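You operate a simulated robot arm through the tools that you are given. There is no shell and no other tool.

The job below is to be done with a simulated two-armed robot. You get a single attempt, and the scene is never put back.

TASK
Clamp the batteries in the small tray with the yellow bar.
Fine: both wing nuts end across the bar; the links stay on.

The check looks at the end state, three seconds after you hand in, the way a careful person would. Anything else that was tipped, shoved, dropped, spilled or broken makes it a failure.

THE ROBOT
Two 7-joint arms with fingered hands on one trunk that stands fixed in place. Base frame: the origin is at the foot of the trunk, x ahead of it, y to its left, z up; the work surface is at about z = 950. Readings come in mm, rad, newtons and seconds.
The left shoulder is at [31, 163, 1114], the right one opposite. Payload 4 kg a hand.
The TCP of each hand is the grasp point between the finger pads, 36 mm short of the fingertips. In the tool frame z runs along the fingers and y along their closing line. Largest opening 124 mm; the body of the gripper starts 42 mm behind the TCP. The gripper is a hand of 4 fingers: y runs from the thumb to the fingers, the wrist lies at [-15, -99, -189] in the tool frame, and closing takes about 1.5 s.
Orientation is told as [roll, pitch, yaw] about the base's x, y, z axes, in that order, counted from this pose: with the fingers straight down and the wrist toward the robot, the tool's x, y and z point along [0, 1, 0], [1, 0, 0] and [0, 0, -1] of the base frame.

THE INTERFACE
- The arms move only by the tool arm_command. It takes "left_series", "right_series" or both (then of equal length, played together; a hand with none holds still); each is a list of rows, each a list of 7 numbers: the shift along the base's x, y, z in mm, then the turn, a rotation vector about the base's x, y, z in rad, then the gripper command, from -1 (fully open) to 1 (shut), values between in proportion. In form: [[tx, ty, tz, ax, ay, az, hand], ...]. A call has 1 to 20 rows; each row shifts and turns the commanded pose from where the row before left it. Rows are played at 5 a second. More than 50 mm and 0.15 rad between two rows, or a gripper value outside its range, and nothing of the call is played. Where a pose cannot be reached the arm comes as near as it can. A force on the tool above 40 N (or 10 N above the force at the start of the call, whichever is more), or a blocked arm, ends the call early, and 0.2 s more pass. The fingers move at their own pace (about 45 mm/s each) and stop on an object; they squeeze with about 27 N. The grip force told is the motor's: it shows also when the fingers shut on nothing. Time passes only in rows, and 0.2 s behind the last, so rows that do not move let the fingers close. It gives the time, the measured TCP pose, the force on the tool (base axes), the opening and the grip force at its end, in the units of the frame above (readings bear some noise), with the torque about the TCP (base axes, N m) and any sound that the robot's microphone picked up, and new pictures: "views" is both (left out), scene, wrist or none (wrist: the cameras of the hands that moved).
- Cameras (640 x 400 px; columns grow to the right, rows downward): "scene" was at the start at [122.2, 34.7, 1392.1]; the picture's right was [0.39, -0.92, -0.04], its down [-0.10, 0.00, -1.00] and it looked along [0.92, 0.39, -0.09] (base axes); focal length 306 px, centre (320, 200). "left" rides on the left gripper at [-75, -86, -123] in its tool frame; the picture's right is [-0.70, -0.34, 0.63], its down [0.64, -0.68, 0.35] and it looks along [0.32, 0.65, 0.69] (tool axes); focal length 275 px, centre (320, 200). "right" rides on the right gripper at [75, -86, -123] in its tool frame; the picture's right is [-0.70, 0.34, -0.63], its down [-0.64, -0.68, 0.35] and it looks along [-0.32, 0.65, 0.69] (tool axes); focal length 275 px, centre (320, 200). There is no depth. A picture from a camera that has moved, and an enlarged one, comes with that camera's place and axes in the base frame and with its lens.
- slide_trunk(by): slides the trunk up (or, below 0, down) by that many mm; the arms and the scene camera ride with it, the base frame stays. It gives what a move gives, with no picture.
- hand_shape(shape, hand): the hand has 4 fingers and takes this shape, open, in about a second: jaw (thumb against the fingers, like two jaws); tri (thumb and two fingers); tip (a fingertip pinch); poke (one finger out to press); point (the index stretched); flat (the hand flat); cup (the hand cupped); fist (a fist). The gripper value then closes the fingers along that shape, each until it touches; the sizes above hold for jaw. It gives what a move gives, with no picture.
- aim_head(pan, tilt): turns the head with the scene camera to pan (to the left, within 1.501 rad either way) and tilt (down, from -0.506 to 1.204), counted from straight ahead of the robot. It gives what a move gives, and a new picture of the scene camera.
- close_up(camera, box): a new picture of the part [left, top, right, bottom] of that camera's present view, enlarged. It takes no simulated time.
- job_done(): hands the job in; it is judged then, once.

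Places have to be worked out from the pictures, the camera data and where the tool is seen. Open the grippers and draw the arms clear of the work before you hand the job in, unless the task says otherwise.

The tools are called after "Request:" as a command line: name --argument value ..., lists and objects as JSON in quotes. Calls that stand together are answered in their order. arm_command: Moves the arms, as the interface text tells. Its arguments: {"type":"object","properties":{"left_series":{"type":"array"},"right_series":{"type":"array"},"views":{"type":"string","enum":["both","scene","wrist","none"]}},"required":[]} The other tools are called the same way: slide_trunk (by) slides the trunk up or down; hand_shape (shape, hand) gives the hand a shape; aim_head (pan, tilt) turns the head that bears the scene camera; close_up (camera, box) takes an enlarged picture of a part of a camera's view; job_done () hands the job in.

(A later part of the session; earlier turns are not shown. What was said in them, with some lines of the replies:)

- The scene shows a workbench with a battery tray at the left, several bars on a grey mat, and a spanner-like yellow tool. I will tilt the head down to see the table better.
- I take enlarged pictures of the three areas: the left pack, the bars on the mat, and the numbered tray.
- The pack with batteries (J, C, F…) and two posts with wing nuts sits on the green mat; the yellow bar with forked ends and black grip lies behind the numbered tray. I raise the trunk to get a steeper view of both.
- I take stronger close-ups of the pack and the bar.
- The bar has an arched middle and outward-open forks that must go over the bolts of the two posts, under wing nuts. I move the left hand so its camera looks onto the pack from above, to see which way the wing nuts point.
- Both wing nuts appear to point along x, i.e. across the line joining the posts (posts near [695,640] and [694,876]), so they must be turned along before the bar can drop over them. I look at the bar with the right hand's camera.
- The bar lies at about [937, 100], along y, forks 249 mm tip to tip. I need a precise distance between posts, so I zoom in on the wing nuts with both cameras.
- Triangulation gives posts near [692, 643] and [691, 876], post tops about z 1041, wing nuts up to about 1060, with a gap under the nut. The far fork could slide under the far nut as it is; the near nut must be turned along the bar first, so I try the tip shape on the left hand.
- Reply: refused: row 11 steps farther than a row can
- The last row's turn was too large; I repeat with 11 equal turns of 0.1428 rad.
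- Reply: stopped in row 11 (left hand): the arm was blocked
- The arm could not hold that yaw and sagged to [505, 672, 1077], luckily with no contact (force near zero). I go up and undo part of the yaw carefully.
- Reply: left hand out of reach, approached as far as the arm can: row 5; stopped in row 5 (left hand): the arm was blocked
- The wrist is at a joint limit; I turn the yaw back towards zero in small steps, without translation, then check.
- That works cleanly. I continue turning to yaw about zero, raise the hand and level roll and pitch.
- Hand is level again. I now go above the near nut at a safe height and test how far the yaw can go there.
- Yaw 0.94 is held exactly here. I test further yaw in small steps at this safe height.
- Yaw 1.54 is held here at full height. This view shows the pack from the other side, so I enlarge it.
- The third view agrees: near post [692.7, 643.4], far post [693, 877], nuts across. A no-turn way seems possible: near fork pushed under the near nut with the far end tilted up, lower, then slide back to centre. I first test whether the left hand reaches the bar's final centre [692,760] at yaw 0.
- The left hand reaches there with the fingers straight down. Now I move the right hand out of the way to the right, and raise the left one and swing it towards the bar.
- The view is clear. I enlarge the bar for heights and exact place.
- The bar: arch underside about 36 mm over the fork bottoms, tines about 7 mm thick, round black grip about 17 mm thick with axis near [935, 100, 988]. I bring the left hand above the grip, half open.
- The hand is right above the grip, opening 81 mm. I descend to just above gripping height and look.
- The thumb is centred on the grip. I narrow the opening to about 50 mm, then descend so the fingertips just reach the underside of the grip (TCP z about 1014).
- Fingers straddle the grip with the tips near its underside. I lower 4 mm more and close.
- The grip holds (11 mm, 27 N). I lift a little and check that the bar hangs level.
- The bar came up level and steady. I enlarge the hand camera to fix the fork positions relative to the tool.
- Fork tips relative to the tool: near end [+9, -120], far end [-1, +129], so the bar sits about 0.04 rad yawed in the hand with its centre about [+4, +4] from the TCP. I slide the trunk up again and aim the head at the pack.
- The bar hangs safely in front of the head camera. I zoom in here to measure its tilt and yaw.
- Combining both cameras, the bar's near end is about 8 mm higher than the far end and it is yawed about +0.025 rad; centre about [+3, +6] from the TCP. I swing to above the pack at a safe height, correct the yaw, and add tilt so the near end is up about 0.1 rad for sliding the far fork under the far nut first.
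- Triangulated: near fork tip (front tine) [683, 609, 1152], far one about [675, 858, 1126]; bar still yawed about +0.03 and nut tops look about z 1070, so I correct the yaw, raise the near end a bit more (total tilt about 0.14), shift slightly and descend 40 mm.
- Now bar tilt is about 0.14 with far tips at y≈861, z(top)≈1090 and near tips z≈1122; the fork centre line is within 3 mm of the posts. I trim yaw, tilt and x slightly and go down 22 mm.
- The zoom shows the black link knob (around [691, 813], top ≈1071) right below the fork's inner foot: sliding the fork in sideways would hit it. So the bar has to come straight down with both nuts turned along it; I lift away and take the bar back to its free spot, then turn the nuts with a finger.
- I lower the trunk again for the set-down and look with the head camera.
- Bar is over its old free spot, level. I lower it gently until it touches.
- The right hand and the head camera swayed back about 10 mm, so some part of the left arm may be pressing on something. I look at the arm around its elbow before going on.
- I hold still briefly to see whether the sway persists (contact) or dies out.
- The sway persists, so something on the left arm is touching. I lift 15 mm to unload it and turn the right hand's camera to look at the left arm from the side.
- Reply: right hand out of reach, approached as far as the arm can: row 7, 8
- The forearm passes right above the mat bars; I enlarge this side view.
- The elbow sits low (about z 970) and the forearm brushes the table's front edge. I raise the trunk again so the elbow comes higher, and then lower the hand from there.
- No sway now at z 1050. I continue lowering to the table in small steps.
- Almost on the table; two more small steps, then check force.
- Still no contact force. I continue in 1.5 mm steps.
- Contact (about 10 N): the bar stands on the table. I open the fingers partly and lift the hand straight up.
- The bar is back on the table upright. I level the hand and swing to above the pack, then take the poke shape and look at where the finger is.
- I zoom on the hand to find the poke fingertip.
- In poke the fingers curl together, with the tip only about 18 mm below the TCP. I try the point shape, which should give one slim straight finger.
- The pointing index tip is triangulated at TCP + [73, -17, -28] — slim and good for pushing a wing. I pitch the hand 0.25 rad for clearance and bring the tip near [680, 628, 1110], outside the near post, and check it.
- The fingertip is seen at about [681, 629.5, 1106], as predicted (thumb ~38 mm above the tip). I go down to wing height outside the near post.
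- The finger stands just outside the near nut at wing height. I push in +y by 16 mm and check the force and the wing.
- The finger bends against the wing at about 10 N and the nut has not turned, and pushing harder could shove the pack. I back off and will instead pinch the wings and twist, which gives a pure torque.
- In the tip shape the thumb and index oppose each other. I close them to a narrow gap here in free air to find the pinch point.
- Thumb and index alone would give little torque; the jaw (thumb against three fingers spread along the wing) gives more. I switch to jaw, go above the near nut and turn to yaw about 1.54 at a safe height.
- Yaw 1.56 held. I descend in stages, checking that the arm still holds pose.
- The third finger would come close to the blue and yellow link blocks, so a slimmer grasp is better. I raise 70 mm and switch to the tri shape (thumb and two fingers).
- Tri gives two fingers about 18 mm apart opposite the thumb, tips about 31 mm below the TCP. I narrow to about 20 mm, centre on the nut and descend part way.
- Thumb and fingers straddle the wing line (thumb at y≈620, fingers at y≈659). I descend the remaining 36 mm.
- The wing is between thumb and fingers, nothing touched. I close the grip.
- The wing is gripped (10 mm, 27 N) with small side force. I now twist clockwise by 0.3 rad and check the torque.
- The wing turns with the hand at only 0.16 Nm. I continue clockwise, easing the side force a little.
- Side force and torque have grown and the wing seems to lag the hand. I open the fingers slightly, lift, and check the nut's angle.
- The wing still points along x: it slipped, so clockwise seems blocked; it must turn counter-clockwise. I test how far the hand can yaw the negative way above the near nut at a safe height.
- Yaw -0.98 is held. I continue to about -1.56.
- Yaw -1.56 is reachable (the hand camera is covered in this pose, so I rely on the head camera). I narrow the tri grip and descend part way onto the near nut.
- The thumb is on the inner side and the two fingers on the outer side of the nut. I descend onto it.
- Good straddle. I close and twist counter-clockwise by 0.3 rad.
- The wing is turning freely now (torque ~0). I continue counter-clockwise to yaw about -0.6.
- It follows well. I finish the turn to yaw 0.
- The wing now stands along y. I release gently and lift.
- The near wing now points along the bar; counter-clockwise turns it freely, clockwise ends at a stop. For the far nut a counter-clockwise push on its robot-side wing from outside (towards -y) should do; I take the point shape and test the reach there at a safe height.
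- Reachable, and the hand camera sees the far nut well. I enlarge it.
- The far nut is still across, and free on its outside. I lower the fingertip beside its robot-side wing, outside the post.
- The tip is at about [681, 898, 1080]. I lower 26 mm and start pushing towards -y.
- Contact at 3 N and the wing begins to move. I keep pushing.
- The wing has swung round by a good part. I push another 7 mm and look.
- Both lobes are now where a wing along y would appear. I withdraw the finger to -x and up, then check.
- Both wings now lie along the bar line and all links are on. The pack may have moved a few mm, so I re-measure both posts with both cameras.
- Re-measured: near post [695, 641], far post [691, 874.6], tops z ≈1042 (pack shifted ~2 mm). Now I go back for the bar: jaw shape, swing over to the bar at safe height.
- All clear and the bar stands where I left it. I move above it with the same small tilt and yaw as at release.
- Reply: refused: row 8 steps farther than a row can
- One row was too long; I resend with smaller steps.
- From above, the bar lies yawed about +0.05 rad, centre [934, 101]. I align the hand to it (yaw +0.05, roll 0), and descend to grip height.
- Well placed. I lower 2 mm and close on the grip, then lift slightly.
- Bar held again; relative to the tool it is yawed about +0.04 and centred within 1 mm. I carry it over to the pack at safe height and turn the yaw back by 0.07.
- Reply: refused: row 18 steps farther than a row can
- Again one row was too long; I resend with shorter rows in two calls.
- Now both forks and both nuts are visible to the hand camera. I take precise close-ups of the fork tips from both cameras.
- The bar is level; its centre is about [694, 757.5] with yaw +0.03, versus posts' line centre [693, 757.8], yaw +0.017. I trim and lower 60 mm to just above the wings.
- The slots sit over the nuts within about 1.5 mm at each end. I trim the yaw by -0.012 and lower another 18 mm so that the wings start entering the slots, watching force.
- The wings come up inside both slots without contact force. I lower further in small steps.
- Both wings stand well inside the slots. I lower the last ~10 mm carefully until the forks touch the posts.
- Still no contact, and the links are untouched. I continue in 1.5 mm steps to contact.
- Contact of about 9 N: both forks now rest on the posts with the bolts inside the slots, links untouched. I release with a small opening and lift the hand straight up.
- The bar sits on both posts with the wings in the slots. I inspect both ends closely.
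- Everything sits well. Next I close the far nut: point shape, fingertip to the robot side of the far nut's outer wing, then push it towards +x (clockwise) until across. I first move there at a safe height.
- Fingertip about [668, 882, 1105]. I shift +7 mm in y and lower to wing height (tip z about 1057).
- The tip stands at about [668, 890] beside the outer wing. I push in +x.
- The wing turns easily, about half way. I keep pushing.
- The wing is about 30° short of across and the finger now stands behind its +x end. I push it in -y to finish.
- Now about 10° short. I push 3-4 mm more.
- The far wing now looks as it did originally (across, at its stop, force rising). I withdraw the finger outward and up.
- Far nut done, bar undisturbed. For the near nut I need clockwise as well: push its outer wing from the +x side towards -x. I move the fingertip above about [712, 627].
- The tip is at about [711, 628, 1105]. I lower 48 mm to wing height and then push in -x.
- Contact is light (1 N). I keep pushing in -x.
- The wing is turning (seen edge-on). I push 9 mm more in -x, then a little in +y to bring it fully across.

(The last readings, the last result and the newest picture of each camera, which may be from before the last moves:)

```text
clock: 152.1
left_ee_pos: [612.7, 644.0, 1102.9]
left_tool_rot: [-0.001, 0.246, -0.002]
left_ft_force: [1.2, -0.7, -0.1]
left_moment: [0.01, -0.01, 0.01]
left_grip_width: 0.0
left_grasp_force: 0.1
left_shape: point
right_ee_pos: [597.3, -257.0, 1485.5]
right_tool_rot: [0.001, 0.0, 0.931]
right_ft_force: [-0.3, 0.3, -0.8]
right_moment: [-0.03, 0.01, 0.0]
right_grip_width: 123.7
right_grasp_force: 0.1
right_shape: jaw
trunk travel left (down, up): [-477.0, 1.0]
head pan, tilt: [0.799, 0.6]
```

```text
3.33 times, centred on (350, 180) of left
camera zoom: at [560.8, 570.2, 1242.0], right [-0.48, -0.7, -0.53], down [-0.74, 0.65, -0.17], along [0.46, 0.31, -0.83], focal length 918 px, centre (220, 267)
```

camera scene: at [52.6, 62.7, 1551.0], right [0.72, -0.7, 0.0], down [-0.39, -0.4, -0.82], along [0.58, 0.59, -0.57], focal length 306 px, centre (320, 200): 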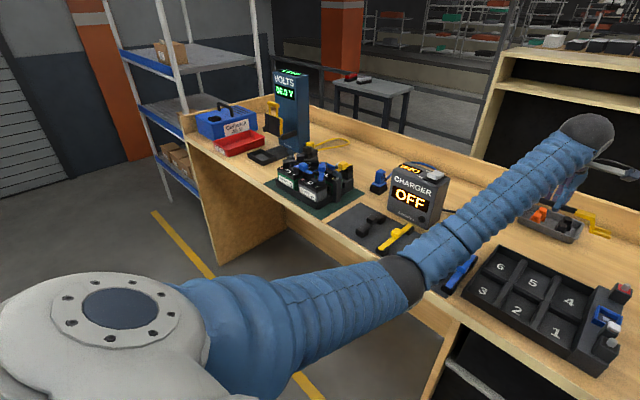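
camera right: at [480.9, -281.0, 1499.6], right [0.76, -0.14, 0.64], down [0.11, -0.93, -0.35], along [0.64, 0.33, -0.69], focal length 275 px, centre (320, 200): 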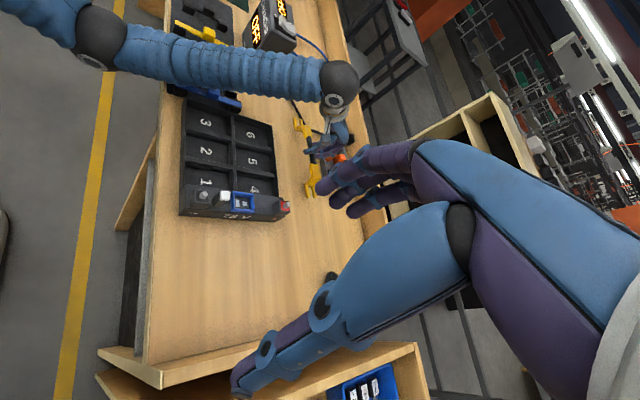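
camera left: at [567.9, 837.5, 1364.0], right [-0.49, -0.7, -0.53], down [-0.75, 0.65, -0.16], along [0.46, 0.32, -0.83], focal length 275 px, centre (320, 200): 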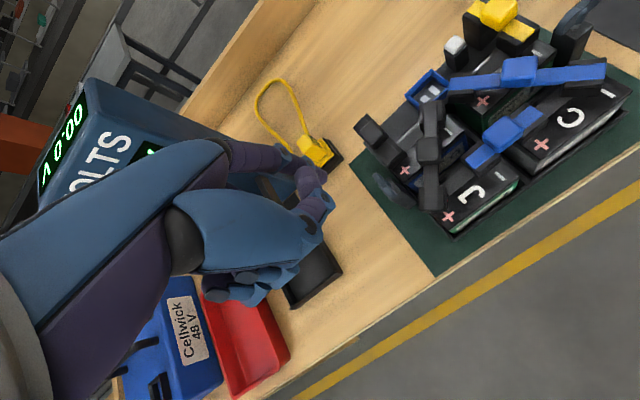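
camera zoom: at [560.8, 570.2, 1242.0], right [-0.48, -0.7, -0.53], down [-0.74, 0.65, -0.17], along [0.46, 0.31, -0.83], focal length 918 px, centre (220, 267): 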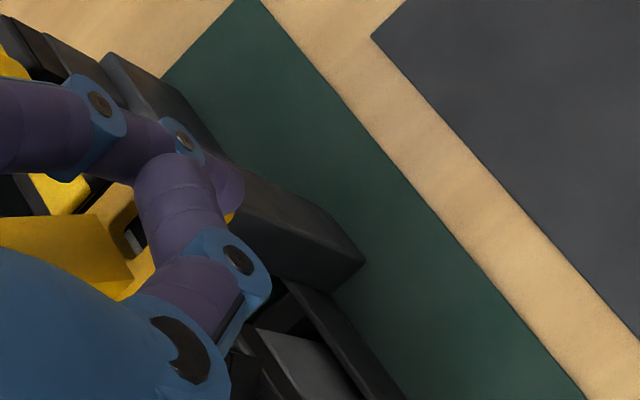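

The wing's robot-side lobe now lies behind the finger. I push +y by 5 mm.

Request:
arm_command --left_series '[[0, 2, 0, 0, 0, 0, -1], [0, 3, 0, 0, 0, 0, -1], [0, 0, 0, 0, 0, 0, -1]]' --views "none"

Request:
close_up --camera "scene" --box '[315, 145, 365, 185]'

```text
clock: 152.9
left_ee_pos: [614.1, 648.1, 1102.2]
left_tool_rot: [-0.001, 0.248, -0.002]
left_ft_force: [-0.3, -2.8, 0.1]
left_moment: [-0.17, 0.02, -0.2]
left_grip_width: 0.2
left_grasp_force: 0.2
left_shape: point
right_ee_pos: [597.8, -257.5, 1485.7]
right_tool_rot: [-0.001, -0.002, 0.933]
right_ft_force: [-0.9, 0.9, 0.2]
right_moment: [-0.02, -0.03, -0.02]
right_grip_width: 123.9
right_grasp_force: 0.0
right_shape: jaw
trunk travel left (down, up): [-477.0, 1.0]
head pan, tilt: [0.799, 0.6]
```

```text
10.00 times, centred on (340, 165) of scene
camera zoom: at [52.4, 62.8, 1551.1], right [0.72, -0.7, 0.0], down [-0.39, -0.4, -0.82], along [0.58, 0.59, -0.57], focal length 3062 px, centre (120, 550)
```

zoom: 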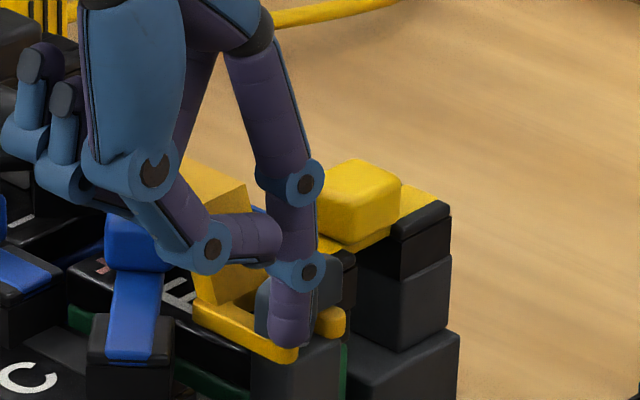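

Force is 2.8 N. I push 3 mm more and then look from the hand camera after withdrawing.

Request:
arm_command --left_series '[[0, 2, 0, 0, 0, 0, -1], [0, 2, 0, 0, 0, 0, -1], [0, 0, 0, 0, 0, 0, -1]]' --views "none"

Request:
arm_command --left_series '[[0, -5, 0, 0, 0, 0, -1], [0, -8, 0, 0, 0, 0, -1], [0, -5, 30, 0, 0, 0, -1], [-20, 0, 40, 0, 0, 0, -1], [-20, 0, 40, 0, 0, 0, -1]]' --views "none"

Request:
close_up --camera "scene" --box '[315, 145, 365, 185]'

Request:
close_up --camera "left" --box '[300, 100, 460, 220]'

```text
clock: 153.7
left_ee_pos: [614.2, 652.7, 1103.1]
left_tool_rot: [-0.001, 0.249, 0.0]
left_ft_force: [-0.5, -7.6, -1.8]
left_moment: [-0.28, 0.1, -0.5]
left_grip_width: 0.1
left_grasp_force: 0.0
left_shape: point
right_ee_pos: [597.1, -257.3, 1486.6]
right_tool_rot: [-0.001, 0.0, 0.931]
right_ft_force: [-0.1, 0.1, 0.9]
right_moment: [0.01, 0.01, 0.01]
right_grip_width: 123.7
right_grasp_force: 0.0
right_shape: jaw
trunk travel left (down, up): [-477.0, 1.0]
head pan, tilt: [0.799, 0.6]
```

```text
clock: 154.9
left_ee_pos: [576.4, 634.8, 1213.8]
left_tool_rot: [-0.002, 0.247, -0.002]
left_ft_force: [-0.9, -0.4, 0.5]
left_moment: [-0.02, -0.01, -0.02]
left_grip_width: 0.0
left_grasp_force: 0.0
left_shape: point
right_ee_pos: [597.1, -258.6, 1486.5]
right_tool_rot: [0.001, 0.001, 0.932]
right_ft_force: [0.1, -0.1, 0.8]
right_moment: [-0.02, 0.0, 0.02]
right_grip_width: 124.0
right_grasp_force: 0.1
right_shape: jaw
trunk travel left (down, up): [-477.0, 1.0]
head pan, tilt: [0.799, 0.6]
```

```text
10.00 times, centred on (340, 165) of scene
camera zoom: at [51.5, 62.5, 1551.2], right [0.72, -0.7, 0.0], down [-0.39, -0.4, -0.83], along [0.58, 0.59, -0.56], focal length 3062 px, centre (120, 550)
```

zoom: 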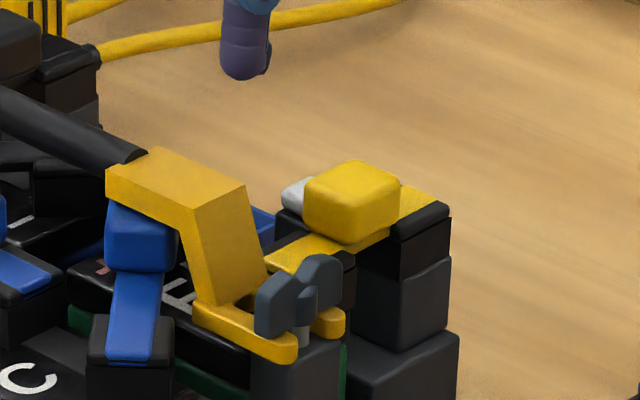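

```text
3.33 times, centred on (380, 160) of left
camera zoom: at [524.2, 560.8, 1352.6], right [-0.48, -0.7, -0.53], down [-0.74, 0.65, -0.17], along [0.46, 0.31, -0.83], focal length 918 px, centre (120, 333)
```

zoom: 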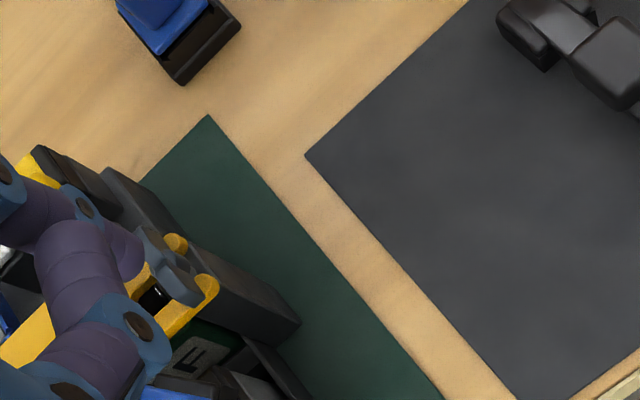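

Both wings now lie across the bar. I draw the left arm up and back, and open the hand, then inspect all.

Request:
arm_command --left_series '[[-10, 10, 40, 0, -0.12, 0, -1], [-10, 20, 40, 0, -0.128, 0, -1], [0, 30, 30, 0, 0, 0, -1], [0, 40, 0, 0, 0, 0, -1], [0, 40, 0, 0, 0, 0, -1]]' --views "none"

Request:
hand_shape --hand "left" --shape "jaw"

Request:
close_up --camera "left" --box '[320, 40, 640, 300]'

Request:
close_up --camera "scene" --box '[260, 130, 372, 200]'

```text
clock: 156.1
left_ee_pos: [555.4, 776.5, 1320.5]
left_tool_rot: [-0.001, -0.001, -0.001]
left_ft_force: [1.1, -0.8, -0.5]
left_moment: [0.0, 0.02, -0.01]
left_grip_width: 0.0
left_grasp_force: 0.0
left_shape: point
right_ee_pos: [599.2, -256.9, 1485.3]
right_tool_rot: [0.0, 0.002, 0.932]
right_ft_force: [0.1, 0.2, 0.0]
right_moment: [-0.03, 0.01, -0.01]
right_grip_width: 123.7
right_grasp_force: 0.0
right_shape: jaw
trunk travel left (down, up): [-477.0, 1.0]
head pan, tilt: [0.799, 0.6]
```

```text
clock: 157.0
left_ee_pos: [555.8, 774.6, 1320.4]
left_tool_rot: [-0.001, 0.001, -0.001]
left_ft_force: [-0.2, -0.1, -0.7]
left_moment: [0.02, 0.04, -0.01]
left_grip_width: 123.6
left_grasp_force: 0.0
left_shape: jaw
right_ee_pos: [597.5, -256.7, 1485.6]
right_tool_rot: [0.001, -0.002, 0.932]
right_ft_force: [0.5, 0.1, -0.6]
right_moment: [0.04, -0.03, 0.01]
right_grip_width: 123.7
right_grasp_force: 0.1
right_shape: jaw
trunk travel left (down, up): [-477.0, 1.0]
head pan, tilt: [0.799, 0.6]
```

```text
1.54 times, centred on (480, 170) of left
camera zoom: at [469.4, 700.4, 1443.5], right [-0.34, -0.7, -0.63], down [-0.68, 0.65, -0.35], along [0.65, 0.31, -0.69], focal length 424 px, centre (74, 246)
```

zoom: 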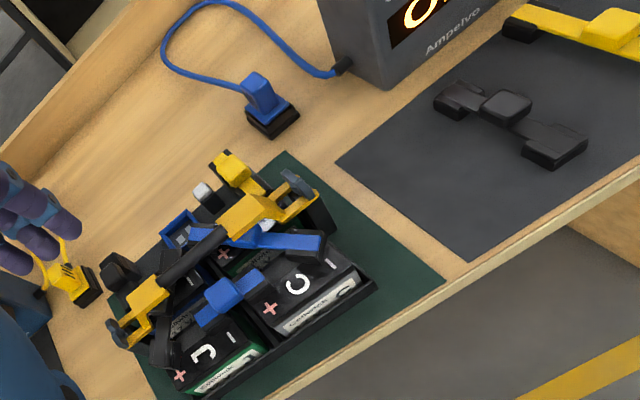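

```text
5.71 times, centred on (316, 165) of scene
camera zoom: at [52.2, 63.3, 1551.0], right [0.72, -0.7, 0.0], down [-0.39, -0.41, -0.82], along [0.58, 0.59, -0.57], focal length 1750 px, centre (343, 400)
```

zoom: 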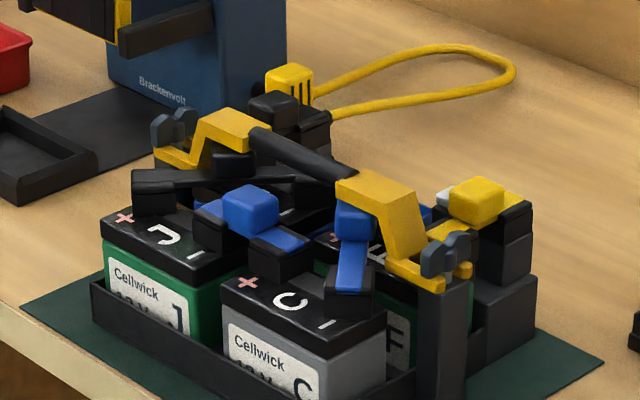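

Both wing nuts lie across the bar ends. I take close-ups of both ends and links for a final check.

Request:
close_up --camera "left" --box '[435, 120, 535, 200]'

Request:
close_up --camera "left" --box '[360, 200, 460, 290]'

Request:
close_up --camera "scene" --box '[320, 155, 360, 185]'

Request:
close_up --camera "scene" --box '[275, 135, 325, 170]'

```text
5.00 times, centred on (485, 160) of left
camera zoom: at [469.4, 700.4, 1443.5], right [-0.34, -0.7, -0.63], down [-0.68, 0.65, -0.35], along [0.65, 0.31, -0.69], focal length 1376 px, centre (-505, 400)
```

zoom: 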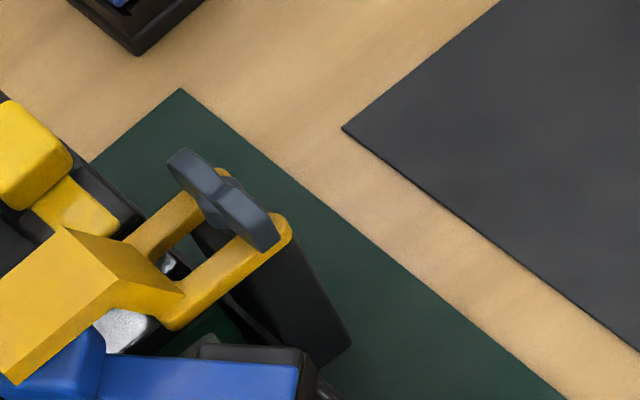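

```text
4.44 times, centred on (410, 245) of left
camera zoom: at [469.4, 700.4, 1443.5], right [-0.34, -0.7, -0.63], down [-0.68, 0.65, -0.35], along [0.65, 0.31, -0.69], focal length 1224 px, centre (-80, 0)
```

zoom: 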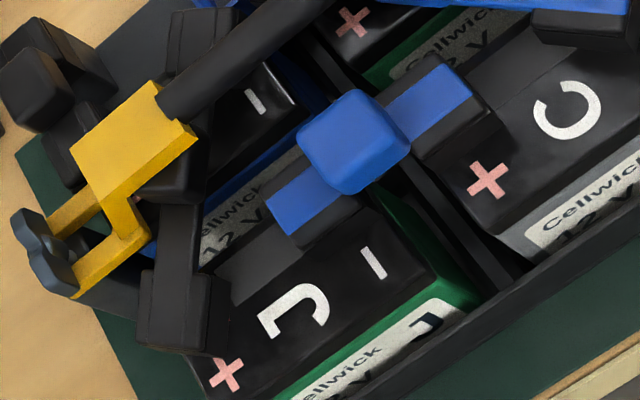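

```text
13.33 times, centred on (340, 170) of scene
camera zoom: at [52.2, 63.3, 1551.0], right [0.72, -0.7, 0.0], down [-0.39, -0.41, -0.82], along [0.58, 0.59, -0.57], focal length 4082 px, centre (53, 600)
```

zoom: 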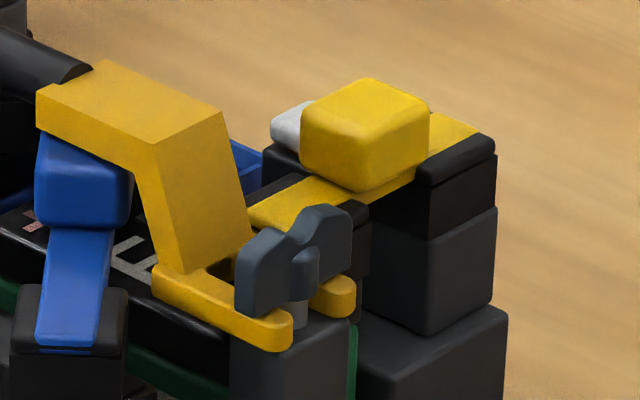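

```text
11.43 times, centred on (300, 152) of scene
camera zoom: at [52.2, 63.3, 1551.0], right [0.72, -0.7, 0.0], down [-0.39, -0.41, -0.82], along [0.58, 0.59, -0.57], focal length 3499 px, centre (549, 743)
```

zoom: 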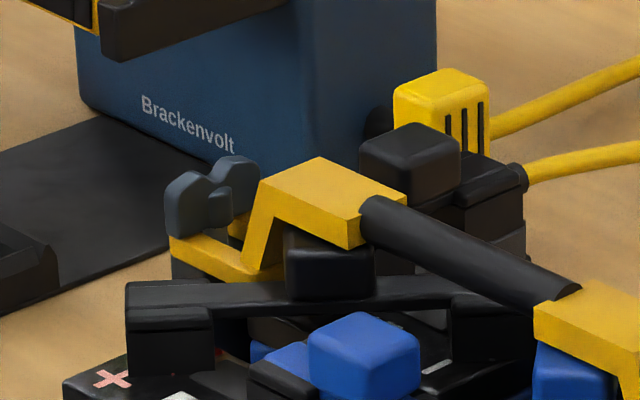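

Near wing is within ~2° and far wing within ~7° of square across; bar forks are under both nuts and all links are on. I draw the left arm well clear and take a last overall look.

Request:
arm_command --left_series '[[-10, -30, 35, 0, 0, 0, -1], [-10, -30, 35, 0, 0, 0, -1], [-15, -30, 35, 0, 0, 0, -1], [-15, -35, 30, 0, 0, 0, -1], [-15, -40, 20, 0, 0, 0, -1], [-15, -40, 20, 0, 0, 0, -1], [-15, -40, 20, 0, 0, 0, -1]]' --views "none"

Request:
aim_head --pan 0.5 --tilt 0.65

```text
clock: 158.6
left_ee_pos: [459.2, 530.9, 1516.5]
left_tool_rot: [-0.001, 0.002, 0.0]
left_ft_force: [-0.6, -0.1, -0.3]
left_moment: [0.02, 0.01, 0.01]
left_grip_width: 123.6
left_grasp_force: 0.1
left_shape: jaw
right_ee_pos: [599.0, -258.4, 1484.7]
right_tool_rot: [0.001, 0.001, 0.934]
right_ft_force: [-0.2, 0.1, -0.8]
right_moment: [0.04, 0.04, 0.03]
right_grip_width: 124.0
right_grasp_force: 0.0
right_shape: jaw
trunk travel left (down, up): [-477.0, 1.0]
head pan, tilt: [0.799, 0.6]
```

```text
clock: 159.4
left_ee_pos: [458.3, 532.4, 1516.0]
left_tool_rot: [-0.002, 0.0, -0.002]
left_ft_force: [0.0, 1.0, 0.1]
left_moment: [-0.02, -0.01, -0.02]
left_grip_width: 123.8
left_grasp_force: 0.0
left_shape: jaw
right_ee_pos: [596.8, -258.4, 1485.7]
right_tool_rot: [0.0, 0.0, 0.932]
right_ft_force: [0.4, -0.6, 0.1]
right_moment: [-0.04, -0.03, 0.01]
right_grip_width: 123.8
right_grasp_force: 0.0
right_shape: jaw
trunk travel left (down, up): [-477.0, 1.0]
head pan, tilt: [0.499, 0.649]
camera scene: at [66.4, 41.8, 1546.8], right [0.48, -0.88, 0.0], down [-0.53, -0.29, -0.8], along [0.7, 0.38, -0.6], focal length 306 px, centre (320, 200)
```

scene: 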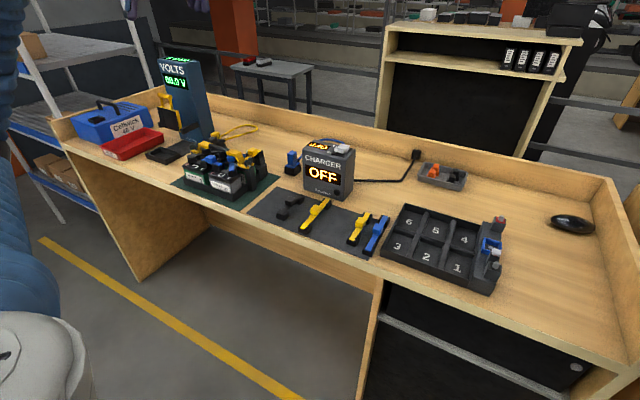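

The bench is in order: bar clamped across the pack, both wing nuts across it, all links on, nothing else disturbed, and both hands are open and clear. I hand the job in.

Request:
job_done

```text
The job is handed in.
```

The batteries are clamped. The yellow bar sits on both posts of the small tray, with its forks under the wing nuts. Both wing nuts lie across the bar, and the links are still on their batteries. I've handed the job in and don't have the verdict yet.

- **Wing nuts:** measured from the camera pictures, the near one is about 2° off square and the far one about 7°. The far one is back where it was at the start, up against its stop.
- **Bar:** each bolt is about 6–9 mm inside the open end of its slot, so both ends are held but not deeply.
- **Tray position:** the battery tray shifted about 3 mm on its mat while I worked the nuts. This was most likely when I tried to turn the near nut the wrong way.
- **Table edge:** the left forearm probably pressed lightly on the table's front edge when I first picked up the bar and again when I set it down. I raised the trunk to clear it, and saw nothing moved.

Both hands are open and clear of the bench, and nothing else in the final picture looks disturbed.
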